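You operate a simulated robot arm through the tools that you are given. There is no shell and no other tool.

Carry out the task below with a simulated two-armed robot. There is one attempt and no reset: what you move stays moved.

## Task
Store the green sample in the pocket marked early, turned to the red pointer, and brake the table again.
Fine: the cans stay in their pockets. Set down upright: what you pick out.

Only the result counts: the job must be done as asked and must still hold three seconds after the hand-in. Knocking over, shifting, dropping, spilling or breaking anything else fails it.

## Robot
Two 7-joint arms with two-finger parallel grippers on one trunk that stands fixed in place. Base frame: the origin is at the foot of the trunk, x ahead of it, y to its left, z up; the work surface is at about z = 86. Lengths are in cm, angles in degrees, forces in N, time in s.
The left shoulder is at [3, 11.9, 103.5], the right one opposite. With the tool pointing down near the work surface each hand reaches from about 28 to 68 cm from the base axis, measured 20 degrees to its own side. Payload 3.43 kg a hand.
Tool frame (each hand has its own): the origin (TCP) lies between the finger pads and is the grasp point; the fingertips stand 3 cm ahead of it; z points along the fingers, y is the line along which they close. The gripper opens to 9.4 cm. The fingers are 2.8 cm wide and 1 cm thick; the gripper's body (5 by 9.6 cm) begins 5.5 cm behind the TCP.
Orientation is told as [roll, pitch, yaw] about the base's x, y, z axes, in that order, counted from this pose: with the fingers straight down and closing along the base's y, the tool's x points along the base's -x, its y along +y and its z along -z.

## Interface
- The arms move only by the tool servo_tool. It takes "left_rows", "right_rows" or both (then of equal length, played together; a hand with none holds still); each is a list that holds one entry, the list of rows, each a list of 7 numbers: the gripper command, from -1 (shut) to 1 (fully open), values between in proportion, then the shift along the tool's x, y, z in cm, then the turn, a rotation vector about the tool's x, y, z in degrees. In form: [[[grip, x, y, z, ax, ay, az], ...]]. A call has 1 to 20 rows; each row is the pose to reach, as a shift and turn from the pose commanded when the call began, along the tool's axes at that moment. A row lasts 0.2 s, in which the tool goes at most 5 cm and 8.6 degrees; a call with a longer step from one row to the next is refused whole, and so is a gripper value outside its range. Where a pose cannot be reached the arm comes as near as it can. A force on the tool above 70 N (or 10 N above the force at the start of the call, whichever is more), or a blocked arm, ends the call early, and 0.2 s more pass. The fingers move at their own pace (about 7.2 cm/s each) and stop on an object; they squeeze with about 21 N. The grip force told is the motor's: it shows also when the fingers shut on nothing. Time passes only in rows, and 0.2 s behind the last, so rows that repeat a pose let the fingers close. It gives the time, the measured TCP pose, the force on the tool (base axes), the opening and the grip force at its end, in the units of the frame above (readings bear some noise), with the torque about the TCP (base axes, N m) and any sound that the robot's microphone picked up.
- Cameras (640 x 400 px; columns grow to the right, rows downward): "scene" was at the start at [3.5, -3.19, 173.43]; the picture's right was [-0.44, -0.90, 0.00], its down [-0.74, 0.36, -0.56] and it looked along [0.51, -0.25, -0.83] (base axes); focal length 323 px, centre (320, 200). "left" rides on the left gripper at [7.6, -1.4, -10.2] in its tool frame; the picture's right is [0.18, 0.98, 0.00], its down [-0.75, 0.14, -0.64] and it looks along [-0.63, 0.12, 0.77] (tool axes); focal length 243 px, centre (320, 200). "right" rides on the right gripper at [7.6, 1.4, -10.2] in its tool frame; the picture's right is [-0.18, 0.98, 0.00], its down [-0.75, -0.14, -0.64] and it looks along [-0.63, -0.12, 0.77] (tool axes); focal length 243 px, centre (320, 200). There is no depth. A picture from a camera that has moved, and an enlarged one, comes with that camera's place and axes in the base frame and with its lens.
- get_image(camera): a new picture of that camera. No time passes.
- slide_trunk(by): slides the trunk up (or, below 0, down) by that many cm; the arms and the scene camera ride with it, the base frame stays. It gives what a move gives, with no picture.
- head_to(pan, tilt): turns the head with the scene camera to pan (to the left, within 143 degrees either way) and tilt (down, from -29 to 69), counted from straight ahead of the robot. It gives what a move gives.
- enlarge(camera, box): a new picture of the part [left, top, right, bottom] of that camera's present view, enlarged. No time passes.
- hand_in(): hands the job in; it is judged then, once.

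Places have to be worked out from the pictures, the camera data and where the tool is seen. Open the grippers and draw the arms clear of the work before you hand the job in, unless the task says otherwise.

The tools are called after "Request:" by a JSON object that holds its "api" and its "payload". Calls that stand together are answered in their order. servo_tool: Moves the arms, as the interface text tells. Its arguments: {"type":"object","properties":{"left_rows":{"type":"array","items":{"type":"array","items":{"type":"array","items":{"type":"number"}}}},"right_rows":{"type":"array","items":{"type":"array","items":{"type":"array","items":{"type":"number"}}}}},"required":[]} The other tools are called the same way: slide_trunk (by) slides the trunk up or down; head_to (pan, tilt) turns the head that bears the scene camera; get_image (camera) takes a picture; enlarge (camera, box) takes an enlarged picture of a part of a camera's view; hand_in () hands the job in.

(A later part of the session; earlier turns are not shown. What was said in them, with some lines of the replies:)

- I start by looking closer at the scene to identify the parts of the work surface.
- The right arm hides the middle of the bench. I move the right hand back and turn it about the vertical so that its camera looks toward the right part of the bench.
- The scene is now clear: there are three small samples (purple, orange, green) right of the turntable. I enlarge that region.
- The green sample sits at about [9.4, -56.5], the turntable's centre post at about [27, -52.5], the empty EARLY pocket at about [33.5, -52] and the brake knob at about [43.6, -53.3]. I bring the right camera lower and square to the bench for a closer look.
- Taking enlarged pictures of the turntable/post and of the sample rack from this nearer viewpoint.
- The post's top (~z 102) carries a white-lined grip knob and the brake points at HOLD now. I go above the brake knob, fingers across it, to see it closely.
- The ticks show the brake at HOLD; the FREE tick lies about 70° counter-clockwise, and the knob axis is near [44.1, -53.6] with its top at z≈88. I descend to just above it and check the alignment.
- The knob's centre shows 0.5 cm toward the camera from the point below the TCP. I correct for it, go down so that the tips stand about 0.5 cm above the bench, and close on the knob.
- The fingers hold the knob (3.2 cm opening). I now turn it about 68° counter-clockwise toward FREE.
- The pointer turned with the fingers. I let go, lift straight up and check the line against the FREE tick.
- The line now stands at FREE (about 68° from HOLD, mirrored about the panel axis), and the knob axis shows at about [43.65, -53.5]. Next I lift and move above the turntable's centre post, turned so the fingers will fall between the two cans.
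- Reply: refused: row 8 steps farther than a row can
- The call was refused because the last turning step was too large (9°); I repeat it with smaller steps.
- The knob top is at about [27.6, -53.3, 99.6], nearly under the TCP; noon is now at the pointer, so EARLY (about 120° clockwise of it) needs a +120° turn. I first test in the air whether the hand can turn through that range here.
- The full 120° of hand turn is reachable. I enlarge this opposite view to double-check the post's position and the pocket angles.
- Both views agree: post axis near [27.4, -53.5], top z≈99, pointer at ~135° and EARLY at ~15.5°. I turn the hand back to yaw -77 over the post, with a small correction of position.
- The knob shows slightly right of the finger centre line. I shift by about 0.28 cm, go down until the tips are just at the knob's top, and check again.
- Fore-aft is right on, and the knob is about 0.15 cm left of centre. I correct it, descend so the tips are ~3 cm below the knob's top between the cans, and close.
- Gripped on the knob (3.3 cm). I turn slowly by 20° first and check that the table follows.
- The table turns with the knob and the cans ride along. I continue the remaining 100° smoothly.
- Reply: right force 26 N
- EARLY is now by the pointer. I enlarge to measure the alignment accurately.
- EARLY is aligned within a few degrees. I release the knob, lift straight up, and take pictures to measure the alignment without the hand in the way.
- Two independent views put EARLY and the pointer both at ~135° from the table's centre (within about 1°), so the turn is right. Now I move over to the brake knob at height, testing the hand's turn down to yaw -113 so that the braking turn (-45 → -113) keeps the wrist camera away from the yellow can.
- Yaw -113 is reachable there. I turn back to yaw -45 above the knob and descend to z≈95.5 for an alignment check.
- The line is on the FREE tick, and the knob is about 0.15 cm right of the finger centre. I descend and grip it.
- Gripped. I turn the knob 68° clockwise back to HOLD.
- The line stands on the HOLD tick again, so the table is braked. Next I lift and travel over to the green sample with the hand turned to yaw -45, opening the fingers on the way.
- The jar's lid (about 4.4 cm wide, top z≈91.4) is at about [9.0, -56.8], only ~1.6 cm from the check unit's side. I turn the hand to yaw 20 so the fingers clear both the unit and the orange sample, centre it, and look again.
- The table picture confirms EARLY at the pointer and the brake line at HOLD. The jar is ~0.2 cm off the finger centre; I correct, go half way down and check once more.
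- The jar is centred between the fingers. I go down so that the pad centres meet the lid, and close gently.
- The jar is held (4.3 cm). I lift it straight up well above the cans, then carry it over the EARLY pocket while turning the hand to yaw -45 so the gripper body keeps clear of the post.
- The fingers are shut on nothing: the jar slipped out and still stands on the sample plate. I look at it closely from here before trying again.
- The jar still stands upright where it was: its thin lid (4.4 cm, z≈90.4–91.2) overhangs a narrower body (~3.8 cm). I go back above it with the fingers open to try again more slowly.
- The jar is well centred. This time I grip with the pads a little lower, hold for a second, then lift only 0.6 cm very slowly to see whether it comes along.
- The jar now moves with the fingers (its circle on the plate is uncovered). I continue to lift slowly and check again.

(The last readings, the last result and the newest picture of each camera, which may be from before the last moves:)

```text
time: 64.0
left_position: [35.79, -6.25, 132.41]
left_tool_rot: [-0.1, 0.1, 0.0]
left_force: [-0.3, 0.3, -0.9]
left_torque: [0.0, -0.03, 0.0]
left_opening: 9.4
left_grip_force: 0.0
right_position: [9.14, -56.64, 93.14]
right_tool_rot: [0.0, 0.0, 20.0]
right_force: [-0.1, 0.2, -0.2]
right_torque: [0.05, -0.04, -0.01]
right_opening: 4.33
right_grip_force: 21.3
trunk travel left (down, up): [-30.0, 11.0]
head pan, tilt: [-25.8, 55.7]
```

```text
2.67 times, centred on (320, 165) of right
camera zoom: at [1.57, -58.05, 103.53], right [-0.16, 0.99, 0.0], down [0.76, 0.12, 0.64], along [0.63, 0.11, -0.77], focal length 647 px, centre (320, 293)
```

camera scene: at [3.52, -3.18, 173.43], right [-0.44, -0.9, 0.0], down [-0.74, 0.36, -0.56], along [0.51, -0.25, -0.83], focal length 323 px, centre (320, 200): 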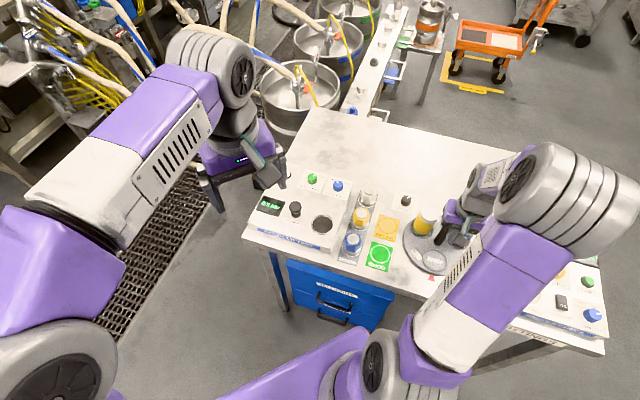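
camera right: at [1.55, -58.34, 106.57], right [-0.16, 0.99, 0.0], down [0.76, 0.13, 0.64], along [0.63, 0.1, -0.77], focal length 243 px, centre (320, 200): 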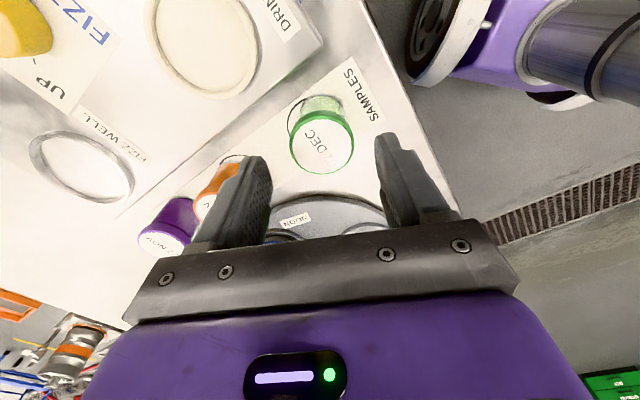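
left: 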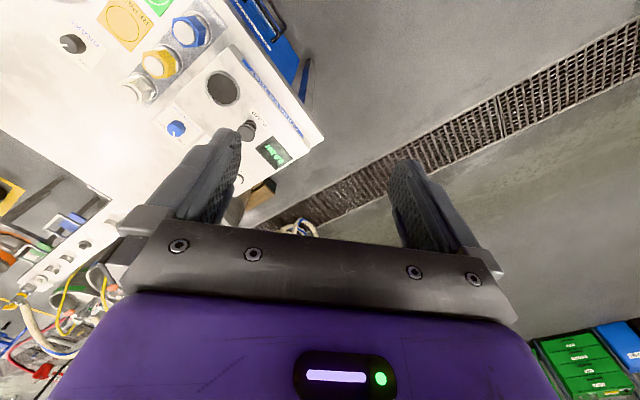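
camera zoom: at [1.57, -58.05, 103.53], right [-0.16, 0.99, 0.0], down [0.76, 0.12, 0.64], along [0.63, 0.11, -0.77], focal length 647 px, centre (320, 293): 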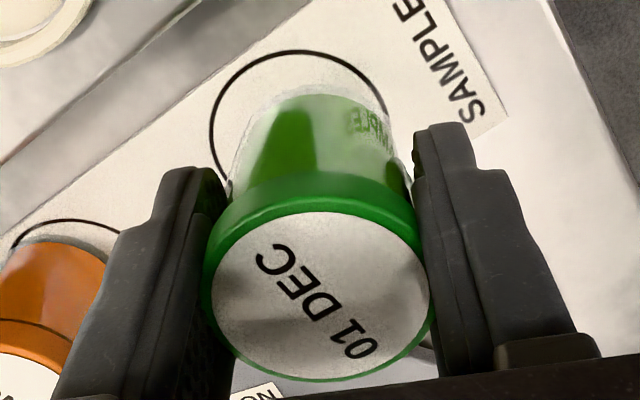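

The vial is coming up securely and is upright. I keep lifting slowly to z≈97, which clears everything on the way to the pocket.

Request:
{"api": "servo_tool", "payload": {"right_rows": [[[-1, 0, 0, -0.2, 0, 0, 0], [-1, 0, 0, -0.5, 0, 0, 0], [-1, 0, 0, -0.9, 0, 0, 0], [-1, 0, 0, -1.3, 0, 0, 0], [-1, 0, 0, -1.7, 0, 0, 0], [-1, 0, 0, -2.1, 0, 0, 0], [-1, 0, 0, -2.5, 0, 0, 0], [-1, 0, 0, -2.9, 0, 0, 0], [-1, 0, 0, -3.3, 0, 0, 0], [-1, 0, 0, -3.6, 0, 0, 0], [-1, 0, 0, -3.9, 0, 0, 0], [-1, 0, 0, -4.0, 0, 0, 0]]]}}

Request:
{"api": "get_image", "payload": {"camera": "right"}}

```text
time: 66.6
left_position: [35.78, -6.36, 132.35]
left_tool_rot: [0.0, 0.0, 0.0]
left_force: [0.5, -1.1, 0.3]
left_torque: [0.01, -0.02, -0.01]
left_opening: 9.4
left_grip_force: 0.0
right_position: [9.17, -56.8, 97.35]
right_tool_rot: [0.0, 0.0, 20.0]
right_force: [0.3, 0.7, -0.4]
right_torque: [0.0, -0.05, -0.04]
right_opening: 4.32
right_grip_force: 21.2
trunk travel left (down, up): [-30.0, 11.0]
head pan, tilt: [-25.8, 55.7]
```

```text
taken
camera right: at [1.57, -58.06, 107.63], right [-0.16, 0.99, 0.0], down [0.76, 0.13, 0.64], along [0.63, 0.11, -0.77], focal length 243 px, centre (320, 200)
```

right: 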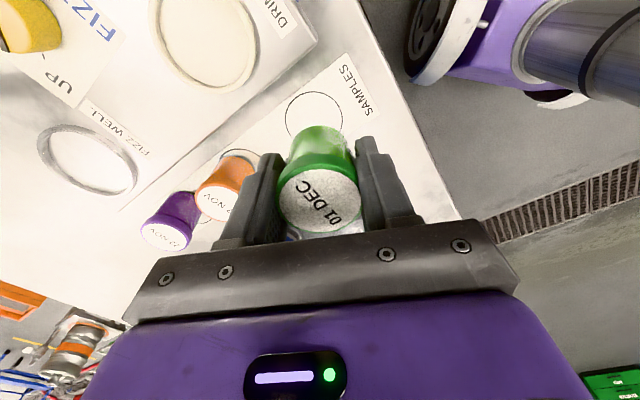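

Now I carry the vial smoothly over the EARLY pocket, turning to yaw -45 on the way.

Request:
{"api": "servo_tool", "payload": {"right_rows": [[[-1, -0.16, 0.02, 0, 0, 0, 0.65], [-1, -0.55, 0.08, 0, 0, 0, 2.3], [-1, -1.19, 0.18, 0, 0, 0, 4.9], [-1, -2.06, 0.31, 0, 0, 0, 8.5], [-1, -3.08, 0.46, 0, 0, 0, 12.7], [-1, -4.19, 0.62, 0, 0, 0, 17.2], [-1, -5.38, 0.8, 0, 0, 0, 22.1], [-1, -6.64, 0.99, 0, 0, 0, 27.3], [-1, -7.9, 1.18, 0, 0, 0, 32.5], [-1, -9.17, 1.36, 0, 0, 0, 37.7], [-1, -10.43, 1.55, 0, 0, 0, 42.9], [-1, -11.62, 1.73, 0, 0, 0, 47.8], [-1, -12.73, 1.89, 0, 0, 0, 52.3], [-1, -13.75, 2.04, 0, 0, 0, 56.6], [-1, -14.62, 2.17, 0, 0, 0, 60.1], [-1, -15.26, 2.27, 0, 0, 0, 62.7], [-1, -15.65, 2.33, 0, 0, 0, 64.4], [-1, -15.81, 2.35, 0, 0, 0, 65], [-1, -15.81, 2.35, 0, 0, 0, 65]]]}}

Request:
{"api": "get_image", "payload": {"camera": "right"}}

Request:
{"api": "enlarge", "payload": {"camera": "right", "box": [220, 50, 420, 220]}}

Request:
{"api": "enlarge", "payload": {"camera": "scene", "box": [390, 190, 520, 300]}}

```text
time: 70.6
left_position: [35.81, -6.37, 132.38]
left_tool_rot: [0.0, 0.0, 0.0]
left_force: [-0.2, -0.2, 1.1]
left_torque: [0.03, -0.01, -0.01]
left_opening: 9.41
left_grip_force: 0.1
right_position: [23.05, -49.27, 97.19]
right_tool_rot: [0.0, -0.1, -45.0]
right_force: [0.9, 0.2, -0.7]
right_torque: [0.01, 0.01, -0.01]
right_opening: 4.3
right_grip_force: 21.2
trunk travel left (down, up): [-30.0, 11.0]
head pan, tilt: [-25.8, 55.7]
```

```text
taken
camera right: at [18.82, -42.84, 107.52], right [0.83, 0.56, 0.0], down [0.43, -0.63, 0.64], along [0.36, -0.53, -0.77], focal length 243 px, centre (320, 200)
```

right: 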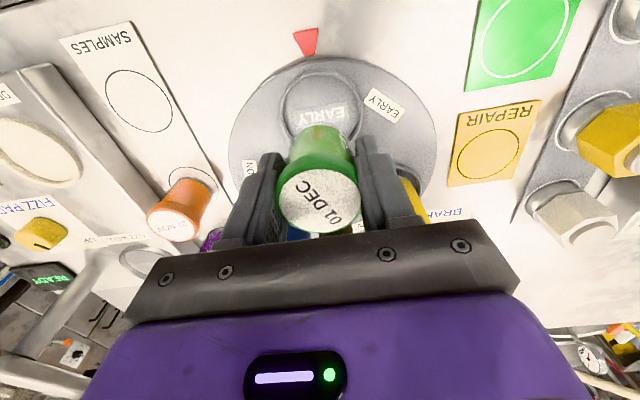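

```text
2.35 times, centred on (320, 135) of right
camera zoom: at [18.82, -42.84, 107.52], right [0.83, 0.56, 0.0], down [0.43, -0.63, 0.64], along [0.36, -0.53, -0.77], focal length 571 px, centre (320, 353)
```

zoom: 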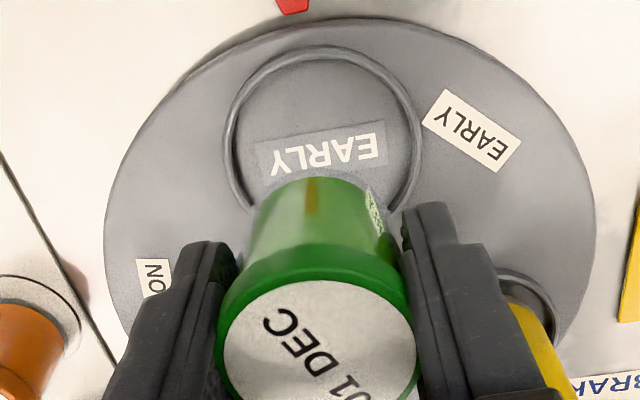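

```text
3.64 times, centred on (455, 245) of scene
camera zoom: at [3.5, -3.2, 173.43], right [-0.44, -0.9, 0.0], down [-0.74, 0.36, -0.56], along [0.51, -0.25, -0.83], focal length 1175 px, centre (-171, 36)
```

zoom: 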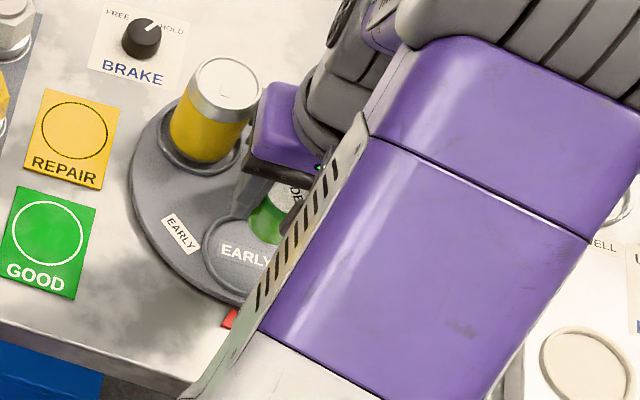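

The vial hangs over the pocket; I judge the pocket's centre to be 0.33 cm outward and 0.17 cm to the right of where the vial would land. I correct that and descend slowly to just above the pocket floor.

Request:
{"api": "servo_tool", "payload": {"right_rows": [[[-1, 0.1, 0.05, 0.2, 0, 0, 0], [-1, 0.2, 0.1, 0.6, 0, 0, 0], [-1, 0.33, 0.17, 1.1, 0, 0, 0], [-1, 0.33, 0.17, 1.6, 0, 0, 0], [-1, 0.33, 0.17, 2.1, 0, 0, 0], [-1, 0.33, 0.17, 2.6, 0, 0, 0], [-1, 0.33, 0.17, 3.1, 0, 0, 0], [-1, 0.33, 0.17, 3.6, 0, 0, 0], [-1, 0.33, 0.17, 4.1, 0, 0, 0], [-1, 0.33, 0.17, 4.5, 0, 0, 0], [-1, 0.33, 0.17, 4.8, 0, 0, 0], [-1, 0.33, 0.17, 5.0, 0, 0, 0], [-1, 0.33, 0.17, 5.0, 0, 0, 0]]]}}

Request:
{"api": "get_image", "payload": {"camera": "right"}}

Request:
{"api": "enlarge", "payload": {"camera": "right", "box": [220, 70, 420, 240]}}

Request:
{"api": "enlarge", "payload": {"camera": "scene", "box": [400, 220, 480, 290]}}

```text
time: 73.4
left_position: [35.83, -6.35, 132.3]
left_tool_rot: [0.0, 0.1, 0.0]
left_force: [0.0, -1.0, 0.4]
left_torque: [0.0, -0.02, 0.02]
left_opening: 9.4
left_grip_force: 0.1
right_position: [23.04, -48.84, 92.14]
right_tool_rot: [0.0, 0.0, -45.0]
right_force: [-0.6, 0.6, -0.1]
right_torque: [0.01, -0.03, 0.0]
right_opening: 4.29
right_grip_force: 20.9
trunk travel left (down, up): [-30.0, 11.0]
head pan, tilt: [-25.8, 55.7]
```

```text
taken
camera right: at [18.77, -42.36, 102.57], right [0.82, 0.57, 0.0], down [0.43, -0.63, 0.64], along [0.36, -0.53, -0.77], focal length 243 px, centre (320, 200)
```

right: 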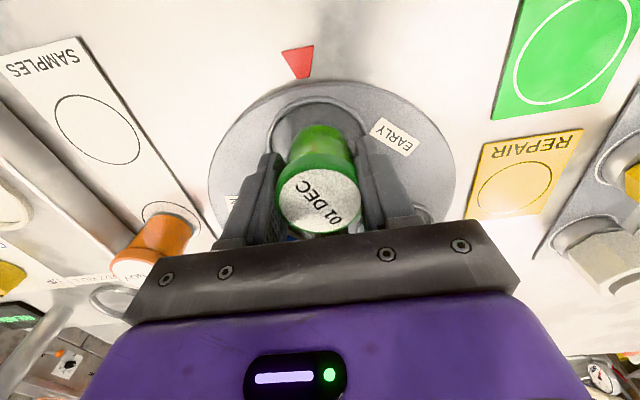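

```text
2.35 times, centred on (320, 155) of right
camera zoom: at [18.77, -42.36, 102.57], right [0.82, 0.57, 0.0], down [0.43, -0.63, 0.64], along [0.36, -0.53, -0.77], focal length 571 px, centre (320, 306)
```

zoom: 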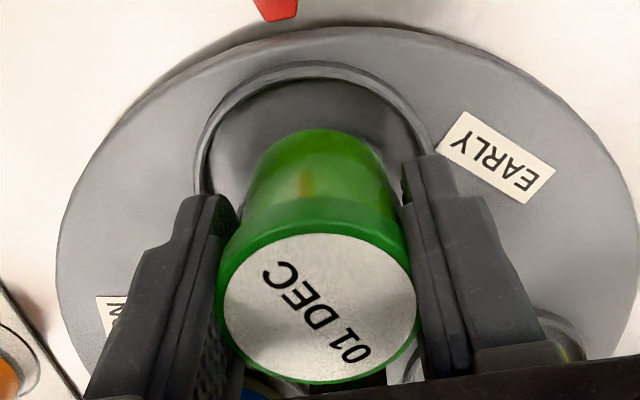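

```text
5.71 times, centred on (440, 255) of scene
camera zoom: at [3.5, -3.19, 173.43], right [-0.44, -0.9, 0.0], down [-0.74, 0.36, -0.56], along [0.51, -0.25, -0.83], focal length 1846 px, centre (-366, -114)
```

zoom: 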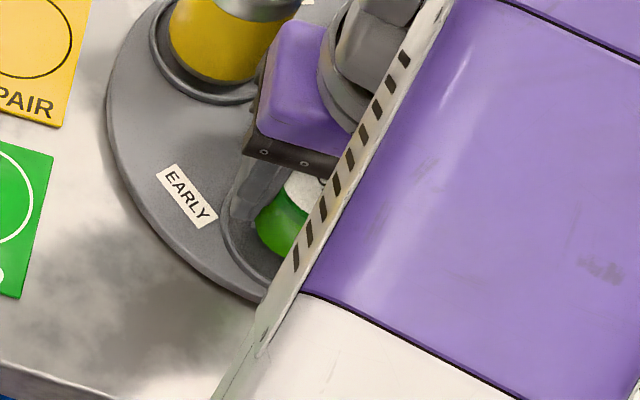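

The vial is nicely centred in the ring. I lower it in small steps, watching the force for the touch-down.

Request:
{"api": "servo_tool", "payload": {"right_rows": [[[-1, 0, -0.1, 0.1, 0, 0, 0], [-1, 0, -0.1, 0.2, 0, 0, 0], [-1, 0, -0.1, 0.3, 0, 0, 0], [-1, 0, -0.1, 0.4, 0, 0, 0], [-1, 0, -0.1, 0.5, 0, 0, 0], [-1, 0, -0.1, 0.6, 0, 0, 0], [-1, 0, -0.1, 0.6, 0, 0, 0]]]}}

Request:
{"api": "enlarge", "payload": {"camera": "right", "box": [220, 70, 420, 240]}}

```text
time: 75.0
left_position: [35.8, -6.26, 132.35]
left_tool_rot: [0.1, 0.1, 0.1]
left_force: [0.3, -0.1, -0.5]
left_torque: [0.01, 0.01, -0.02]
left_opening: 9.42
left_grip_force: 0.1
right_position: [22.93, -48.87, 91.54]
right_tool_rot: [0.0, -0.1, -45.0]
right_force: [-0.2, 0.0, -0.2]
right_torque: [0.03, 0.0, 0.01]
right_opening: 4.29
right_grip_force: 20.8
trunk travel left (down, up): [-30.0, 11.0]
head pan, tilt: [-25.8, 55.7]
```

```text
2.35 times, centred on (320, 155) of right
camera zoom: at [18.72, -42.56, 101.96], right [0.83, 0.57, 0.0], down [0.43, -0.63, 0.64], along [0.36, -0.53, -0.77], focal length 571 px, centre (320, 306)
```

zoom: 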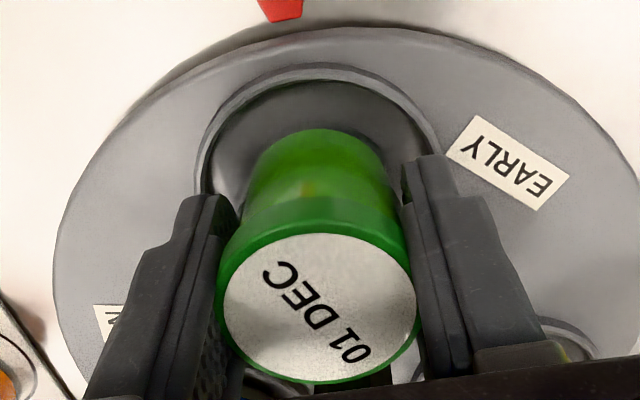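

No contact yet (force near zero). I continue down in small steps.

Request:
{"api": "servo_tool", "payload": {"right_rows": [[[-1, 0, 0, 0.08, 0, 0, 0], [-1, 0, 0, 0.16, 0, 0, 0], [-1, 0, 0, 0.24, 0, 0, 0], [-1, 0, 0, 0.32, 0, 0, 0], [-1, 0, 0, 0.4, 0, 0, 0], [-1, 0, 0, 0.4, 0, 0, 0]]]}}

```text
time: 76.4
left_position: [35.87, -6.18, 132.28]
left_tool_rot: [0.1, 0.1, 0.0]
left_force: [0.4, 0.0, 0.2]
left_torque: [-0.01, 0.0, -0.02]
left_opening: 9.39
left_grip_force: 0.0
right_position: [22.94, -48.9, 91.34]
right_tool_rot: [0.0, 0.0, -45.0]
right_force: [-0.8, -0.6, -0.8]
right_torque: [-0.04, 0.01, -0.01]
right_opening: 4.3
right_grip_force: 20.6
trunk travel left (down, up): [-30.0, 11.0]
head pan, tilt: [-25.8, 55.7]
```

Still free. Another 0.4 cm in small steps.

Request:
{"api": "servo_tool", "payload": {"right_rows": [[[-1, 0, 0, 0.08, 0, 0, 0], [-1, 0, 0, 0.16, 0, 0, 0], [-1, 0, 0, 0.24, 0, 0, 0], [-1, 0, 0, 0.32, 0, 0, 0], [-1, 0, 0, 0.4, 0, 0, 0], [-1, 0, 0, 0.4, 0, 0, 0]]]}}

Request:
{"api": "enlarge", "payload": {"camera": "right", "box": [220, 70, 420, 240]}}

```text
time: 77.8
left_position: [35.73, -6.18, 132.24]
left_tool_rot: [-0.1, 0.1, 0.0]
left_force: [-0.7, -0.1, 0.2]
left_torque: [-0.03, 0.01, 0.01]
left_opening: 9.41
left_grip_force: 0.0
right_position: [22.95, -48.76, 90.99]
right_tool_rot: [-0.1, -0.1, -45.0]
right_force: [3.1, -1.5, 18.2]
right_torque: [-0.07, -0.05, -0.03]
right_opening: 4.33
right_grip_force: 21.3
trunk travel left (down, up): [-30.0, 11.0]
head pan, tilt: [-25.8, 55.7]
```

```text
2.35 times, centred on (320, 155) of right
camera zoom: at [18.68, -42.47, 101.26], right [0.82, 0.57, 0.0], down [0.43, -0.63, 0.64], along [0.36, -0.53, -0.77], focal length 571 px, centre (320, 306)
```

zoom: 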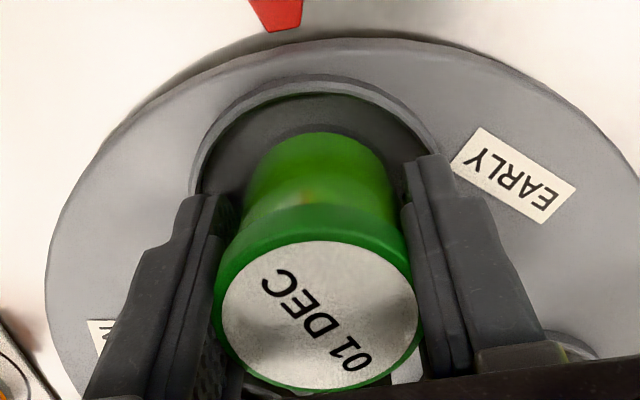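

Touch-down: 18 N upward, so the vial stands on the pocket floor. I relieve the push slightly, open slowly, and lift away straight up.

Request:
{"api": "servo_tool", "payload": {"right_rows": [[[-1, 0, 0, -0.1, 0, 0, 0], [-1, 0, 0, -0.1, 0, 0, 0], [0.0, 0, 0, -0.1, 0, 0, 0], [0.1, 0, 0, -0.1, 0, 0, 0], [0.2, 0, 0, -0.1, 0, 0, 0], [0.3, 0, 0, -0.1, 0, 0, 0], [0.3, 0, 0, -0.1, 0, 0, 0]]]}}

Request:
{"api": "enlarge", "payload": {"camera": "right", "box": [220, 70, 420, 240]}}

```text
time: 79.4
left_position: [35.85, -6.25, 132.42]
left_tool_rot: [0.0, -0.1, 0.0]
left_force: [0.0, 1.0, -0.1]
left_torque: [0.01, -0.01, 0.0]
left_opening: 9.41
left_grip_force: 0.1
right_position: [22.85, -48.72, 90.91]
right_tool_rot: [-0.1, 0.0, -45.0]
right_force: [0.1, 0.1, 0.4]
right_torque: [-0.03, -0.01, 0.02]
right_opening: 6.1
right_grip_force: 0.1
trunk travel left (down, up): [-30.0, 11.0]
head pan, tilt: [-25.8, 55.7]
```

```text
2.35 times, centred on (320, 155) of right
camera zoom: at [18.71, -42.46, 101.25], right [0.82, 0.57, 0.0], down [0.43, -0.63, 0.64], along [0.36, -0.53, -0.77], focal length 571 px, centre (320, 306)
```

zoom: 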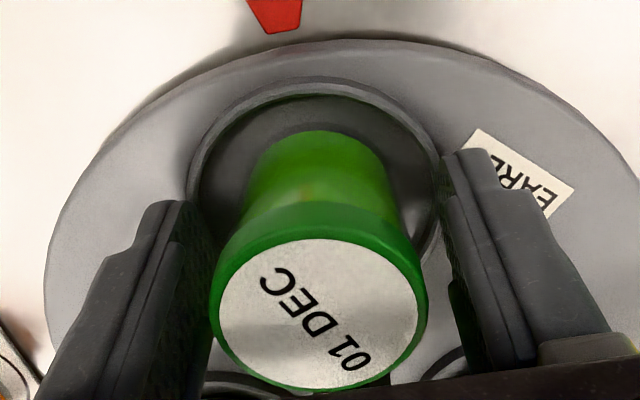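

The vial stands free in the pocket between the opened fingers. I lift straight up.

Request:
{"api": "servo_tool", "payload": {"right_rows": [[[0.3, 0, 0, -0.8, 0, 0, 0], [0.3, 0, 0, -2.2, 0, 0, 0], [0.3, 0, 0, -4.5, 0, 0, 0], [0.3, 0, 0, -7.5, 0, 0, 0], [0.3, 0, 0, -11, 0, 0, 0], [0.3, 0, 0, -15, 0, 0, 0], [0.3, 0, 0, -19, 0, 0, 0], [0.3, 0, 0, -22, 0, 0, 0]]]}}

Request:
{"api": "get_image", "payload": {"camera": "right"}}

Request:
{"api": "enlarge", "payload": {"camera": "right", "box": [210, 10, 450, 190]}}

Request:
{"api": "enlarge", "payload": {"camera": "scene", "box": [390, 190, 520, 300]}}

```text
time: 81.2
left_position: [35.83, -6.28, 132.32]
left_tool_rot: [0.0, 0.0, 0.0]
left_force: [0.1, -0.1, -0.2]
left_torque: [0.04, 0.02, 0.03]
left_opening: 9.4
left_grip_force: 0.1
right_position: [23.08, -48.71, 112.68]
right_tool_rot: [0.0, 0.0, -44.9]
right_force: [0.1, 0.4, 0.5]
right_torque: [0.0, 0.01, 0.02]
right_opening: 6.1
right_grip_force: 0.1
trunk travel left (down, up): [-30.0, 11.0]
head pan, tilt: [-25.8, 55.7]
```

```text
taken
camera right: at [18.88, -42.43, 123.03], right [0.82, 0.57, 0.0], down [0.43, -0.63, 0.64], along [0.36, -0.53, -0.77], focal length 243 px, centre (320, 200)
```

right: 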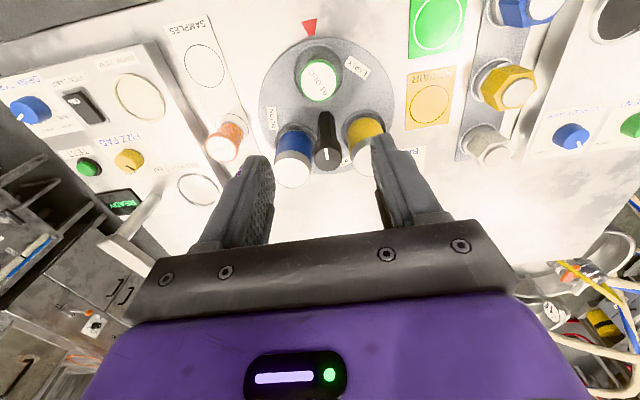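

```text
2.22 times, centred on (330, 100) of right
camera zoom: at [18.88, -42.43, 123.03], right [0.82, 0.57, 0.0], down [0.43, -0.63, 0.64], along [0.36, -0.53, -0.77], focal length 539 px, centre (298, 422)
```

zoom: 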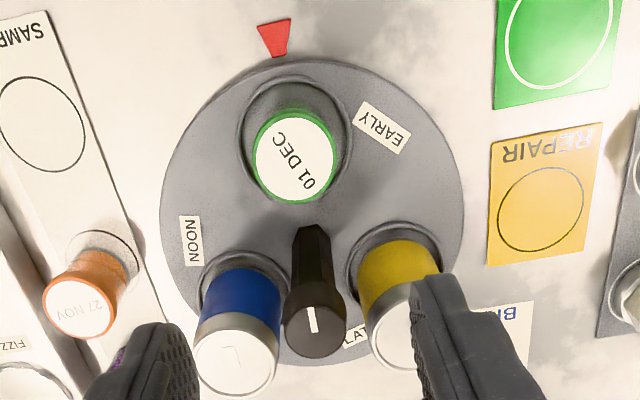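

```text
3.64 times, centred on (455, 245) of scene
camera zoom: at [3.46, -3.15, 173.43], right [-0.44, -0.9, 0.0], down [-0.74, 0.36, -0.56], along [0.51, -0.25, -0.83], focal length 1175 px, centre (-171, 36)
```

zoom: 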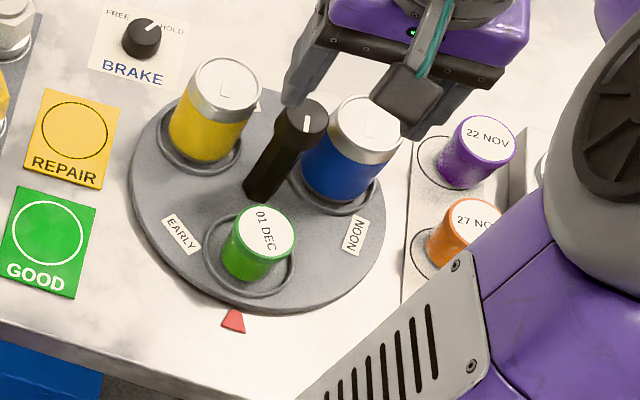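

The vial stands upright in EARLY; both cans are still in their pockets and the brake reads HOLD. I enlarge further to verify the alignment with the pointer.

Request:
{"api": "enlarge", "payload": {"camera": "right", "box": [255, 10, 400, 100]}}

Request:
{"api": "enlarge", "payload": {"camera": "scene", "box": [415, 240, 475, 285]}}

Request:
{"api": "enlarge", "payload": {"camera": "scene", "box": [400, 180, 440, 215]}}

```text
4.41 times, centred on (328, 55) of right
camera zoom: at [18.88, -42.43, 123.03], right [0.82, 0.57, 0.0], down [0.43, -0.63, 0.64], along [0.36, -0.53, -0.77], focal length 1071 px, centre (287, 840)
```

zoom: 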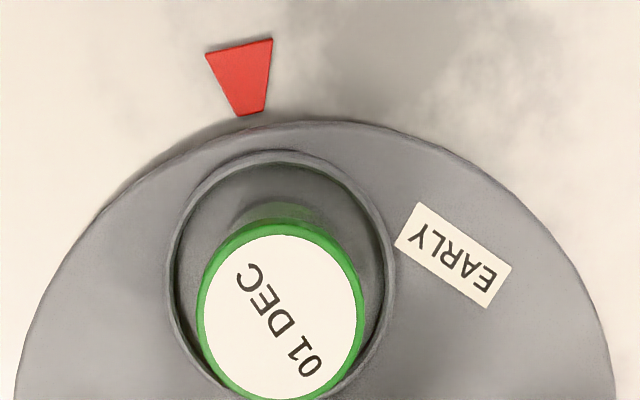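

```text
8.89 times, centred on (445, 262) of scene
camera zoom: at [3.46, -3.15, 173.43], right [-0.44, -0.9, 0.0], down [-0.74, 0.36, -0.56], along [0.51, -0.25, -0.83], focal length 2872 px, centre (-791, -356)
```

zoom: 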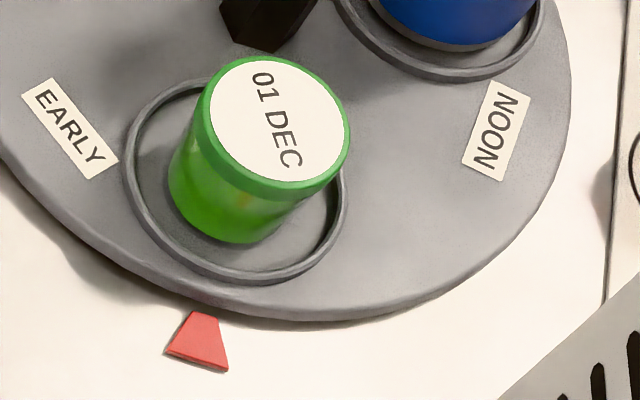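

```text
11.43 times, centred on (420, 198) of scene
camera zoom: at [3.46, -3.15, 173.43], right [-0.44, -0.9, 0.0], down [-0.74, 0.36, -0.56], along [0.51, -0.25, -0.83], focal length 3692 px, centre (-823, 229)
```

zoom: 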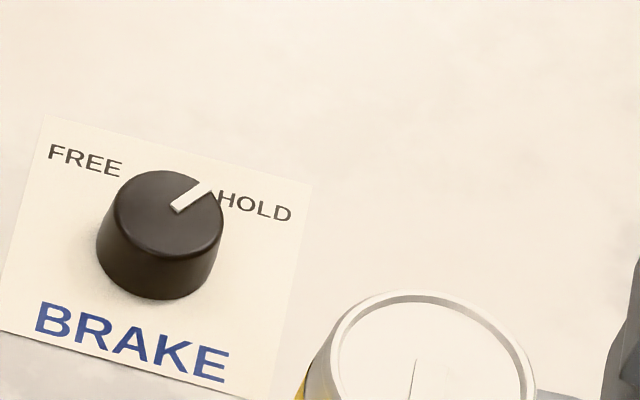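

Pocket centre, pointer and table centre are collinear within about 1°, the brake line points at HOLD, and everything stands upright. I open the right gripper fully and draw the arm up and away to its starting place.

Request:
{"api": "servo_tool", "payload": {"right_rows": [[[0.5, 0, 0, -4, 0, 0, 0], [0.8, 0, 0, -8, 0, 0, 0], [1, 0, 0, -12, 0, 0, 0], [1, 0, 0, -16, 0, 0, 0], [1, -1.2, 1.5, -18, 0, 0, -6.5], [1, -2.4, 3.0, -18, 0, 0, -13], [1, -3.6, 4.5, -18, 0, 0, -19.5], [1, -4.8, 6.0, -18, 0, 0, -26], [1, -6, 7.5, -18, 0, 0, -32.5], [1, -7.2, 9, -18, 0, 0, -39], [1, -8.2, 10.2, -18, 0, 0, -45], [1, -8.2, 10.2, -18, 0, 0, -45]]]}}

Request:
{"api": "get_image", "payload": {"camera": "right"}}

Request:
{"api": "get_image", "payload": {"camera": "scene"}}

Request:
{"api": "enlarge", "payload": {"camera": "right", "box": [180, 0, 540, 200]}}

```text
time: 83.8
left_position: [35.78, -6.19, 132.21]
left_tool_rot: [0.0, 0.1, 0.0]
left_force: [0.0, -0.4, 0.3]
left_torque: [0.0, -0.01, -0.01]
left_opening: 9.43
left_grip_force: 0.1
right_position: [36.21, -47.53, 130.75]
right_tool_rot: [0.0, -0.1, 0.1]
right_force: [0.0, -0.3, -0.1]
right_torque: [-0.02, 0.0, 0.0]
right_opening: 9.4
right_grip_force: 0.1
trunk travel left (down, up): [-30.0, 11.0]
head pan, tilt: [-25.8, 55.7]
```

```text
taken
camera right: at [28.68, -46.08, 141.18], right [0.18, 0.98, 0.0], down [0.75, -0.14, 0.64], along [0.63, -0.12, -0.77], focal length 243 px, centre (320, 200)
```

right: 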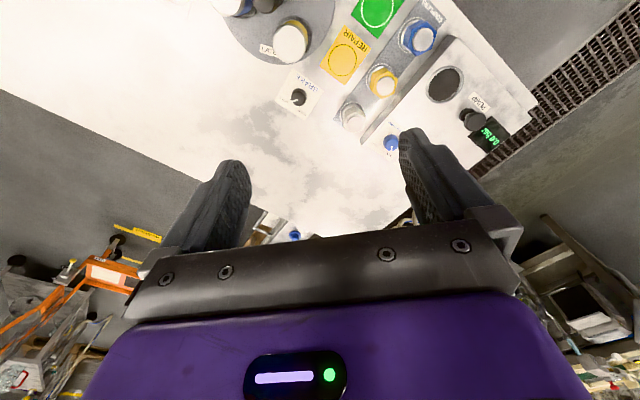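

```text
taken
camera scene: at [3.45, -3.18, 173.43], right [-0.44, -0.9, 0.0], down [-0.74, 0.36, -0.56], along [0.51, -0.25, -0.83], focal length 323 px, centre (320, 200)
```

scene: 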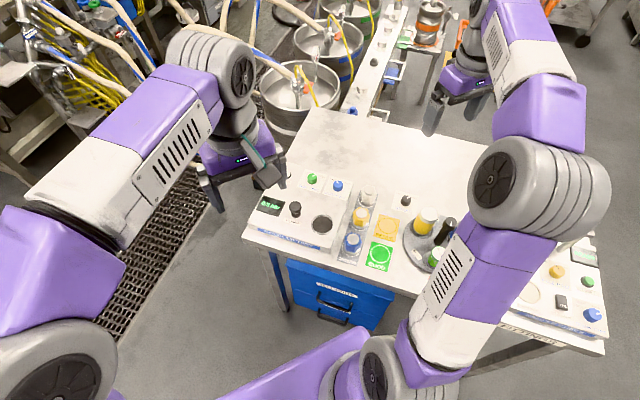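

```text
1.78 times, centred on (360, 100) of right
camera zoom: at [28.68, -46.08, 141.18], right [0.18, 0.98, 0.0], down [0.75, -0.14, 0.64], along [0.63, -0.12, -0.77], focal length 431 px, centre (249, 378)
```

zoom: 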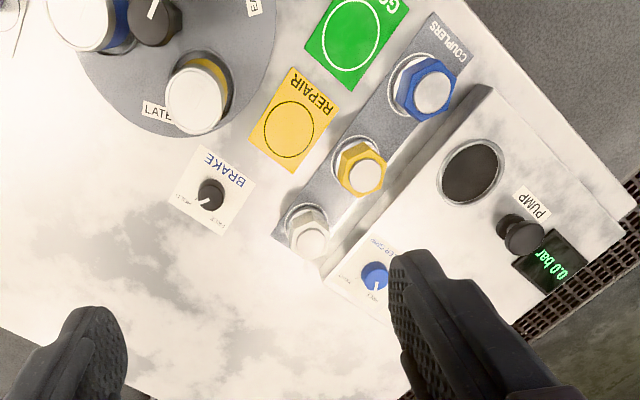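

The arms are back at their starting places with the grippers open. The vial stands in EARLY at the red pointer, the cans are in their pockets and the brake is at HOLD, so I hand the job in.

Request:
{"api": "hand_in", "payload": {}}

```text
The job is handed in.
```

The green sample (01 DEC) is stored upright in the pocket marked EARLY, with the table turned so that pocket sits at the red pointer. In the pictures it lines up to within about 1°. The brake is back at HOLD.

- **Cans:** the blue and yellow cans stayed in their pockets throughout, and the orange and purple samples were not moved.
- **Slip:** on my first try the green sample slipped out of the fingers as I began to lift. It stayed standing upright on the sample plate. The second try, gripped slightly lower and lifted slowly, held all the way to the pocket.
- **End state:** both grippers are open and both arms are back at their starting places, clear of the work.

The job has been handed in. The reply confirmed only that it was received, not whether it passed.
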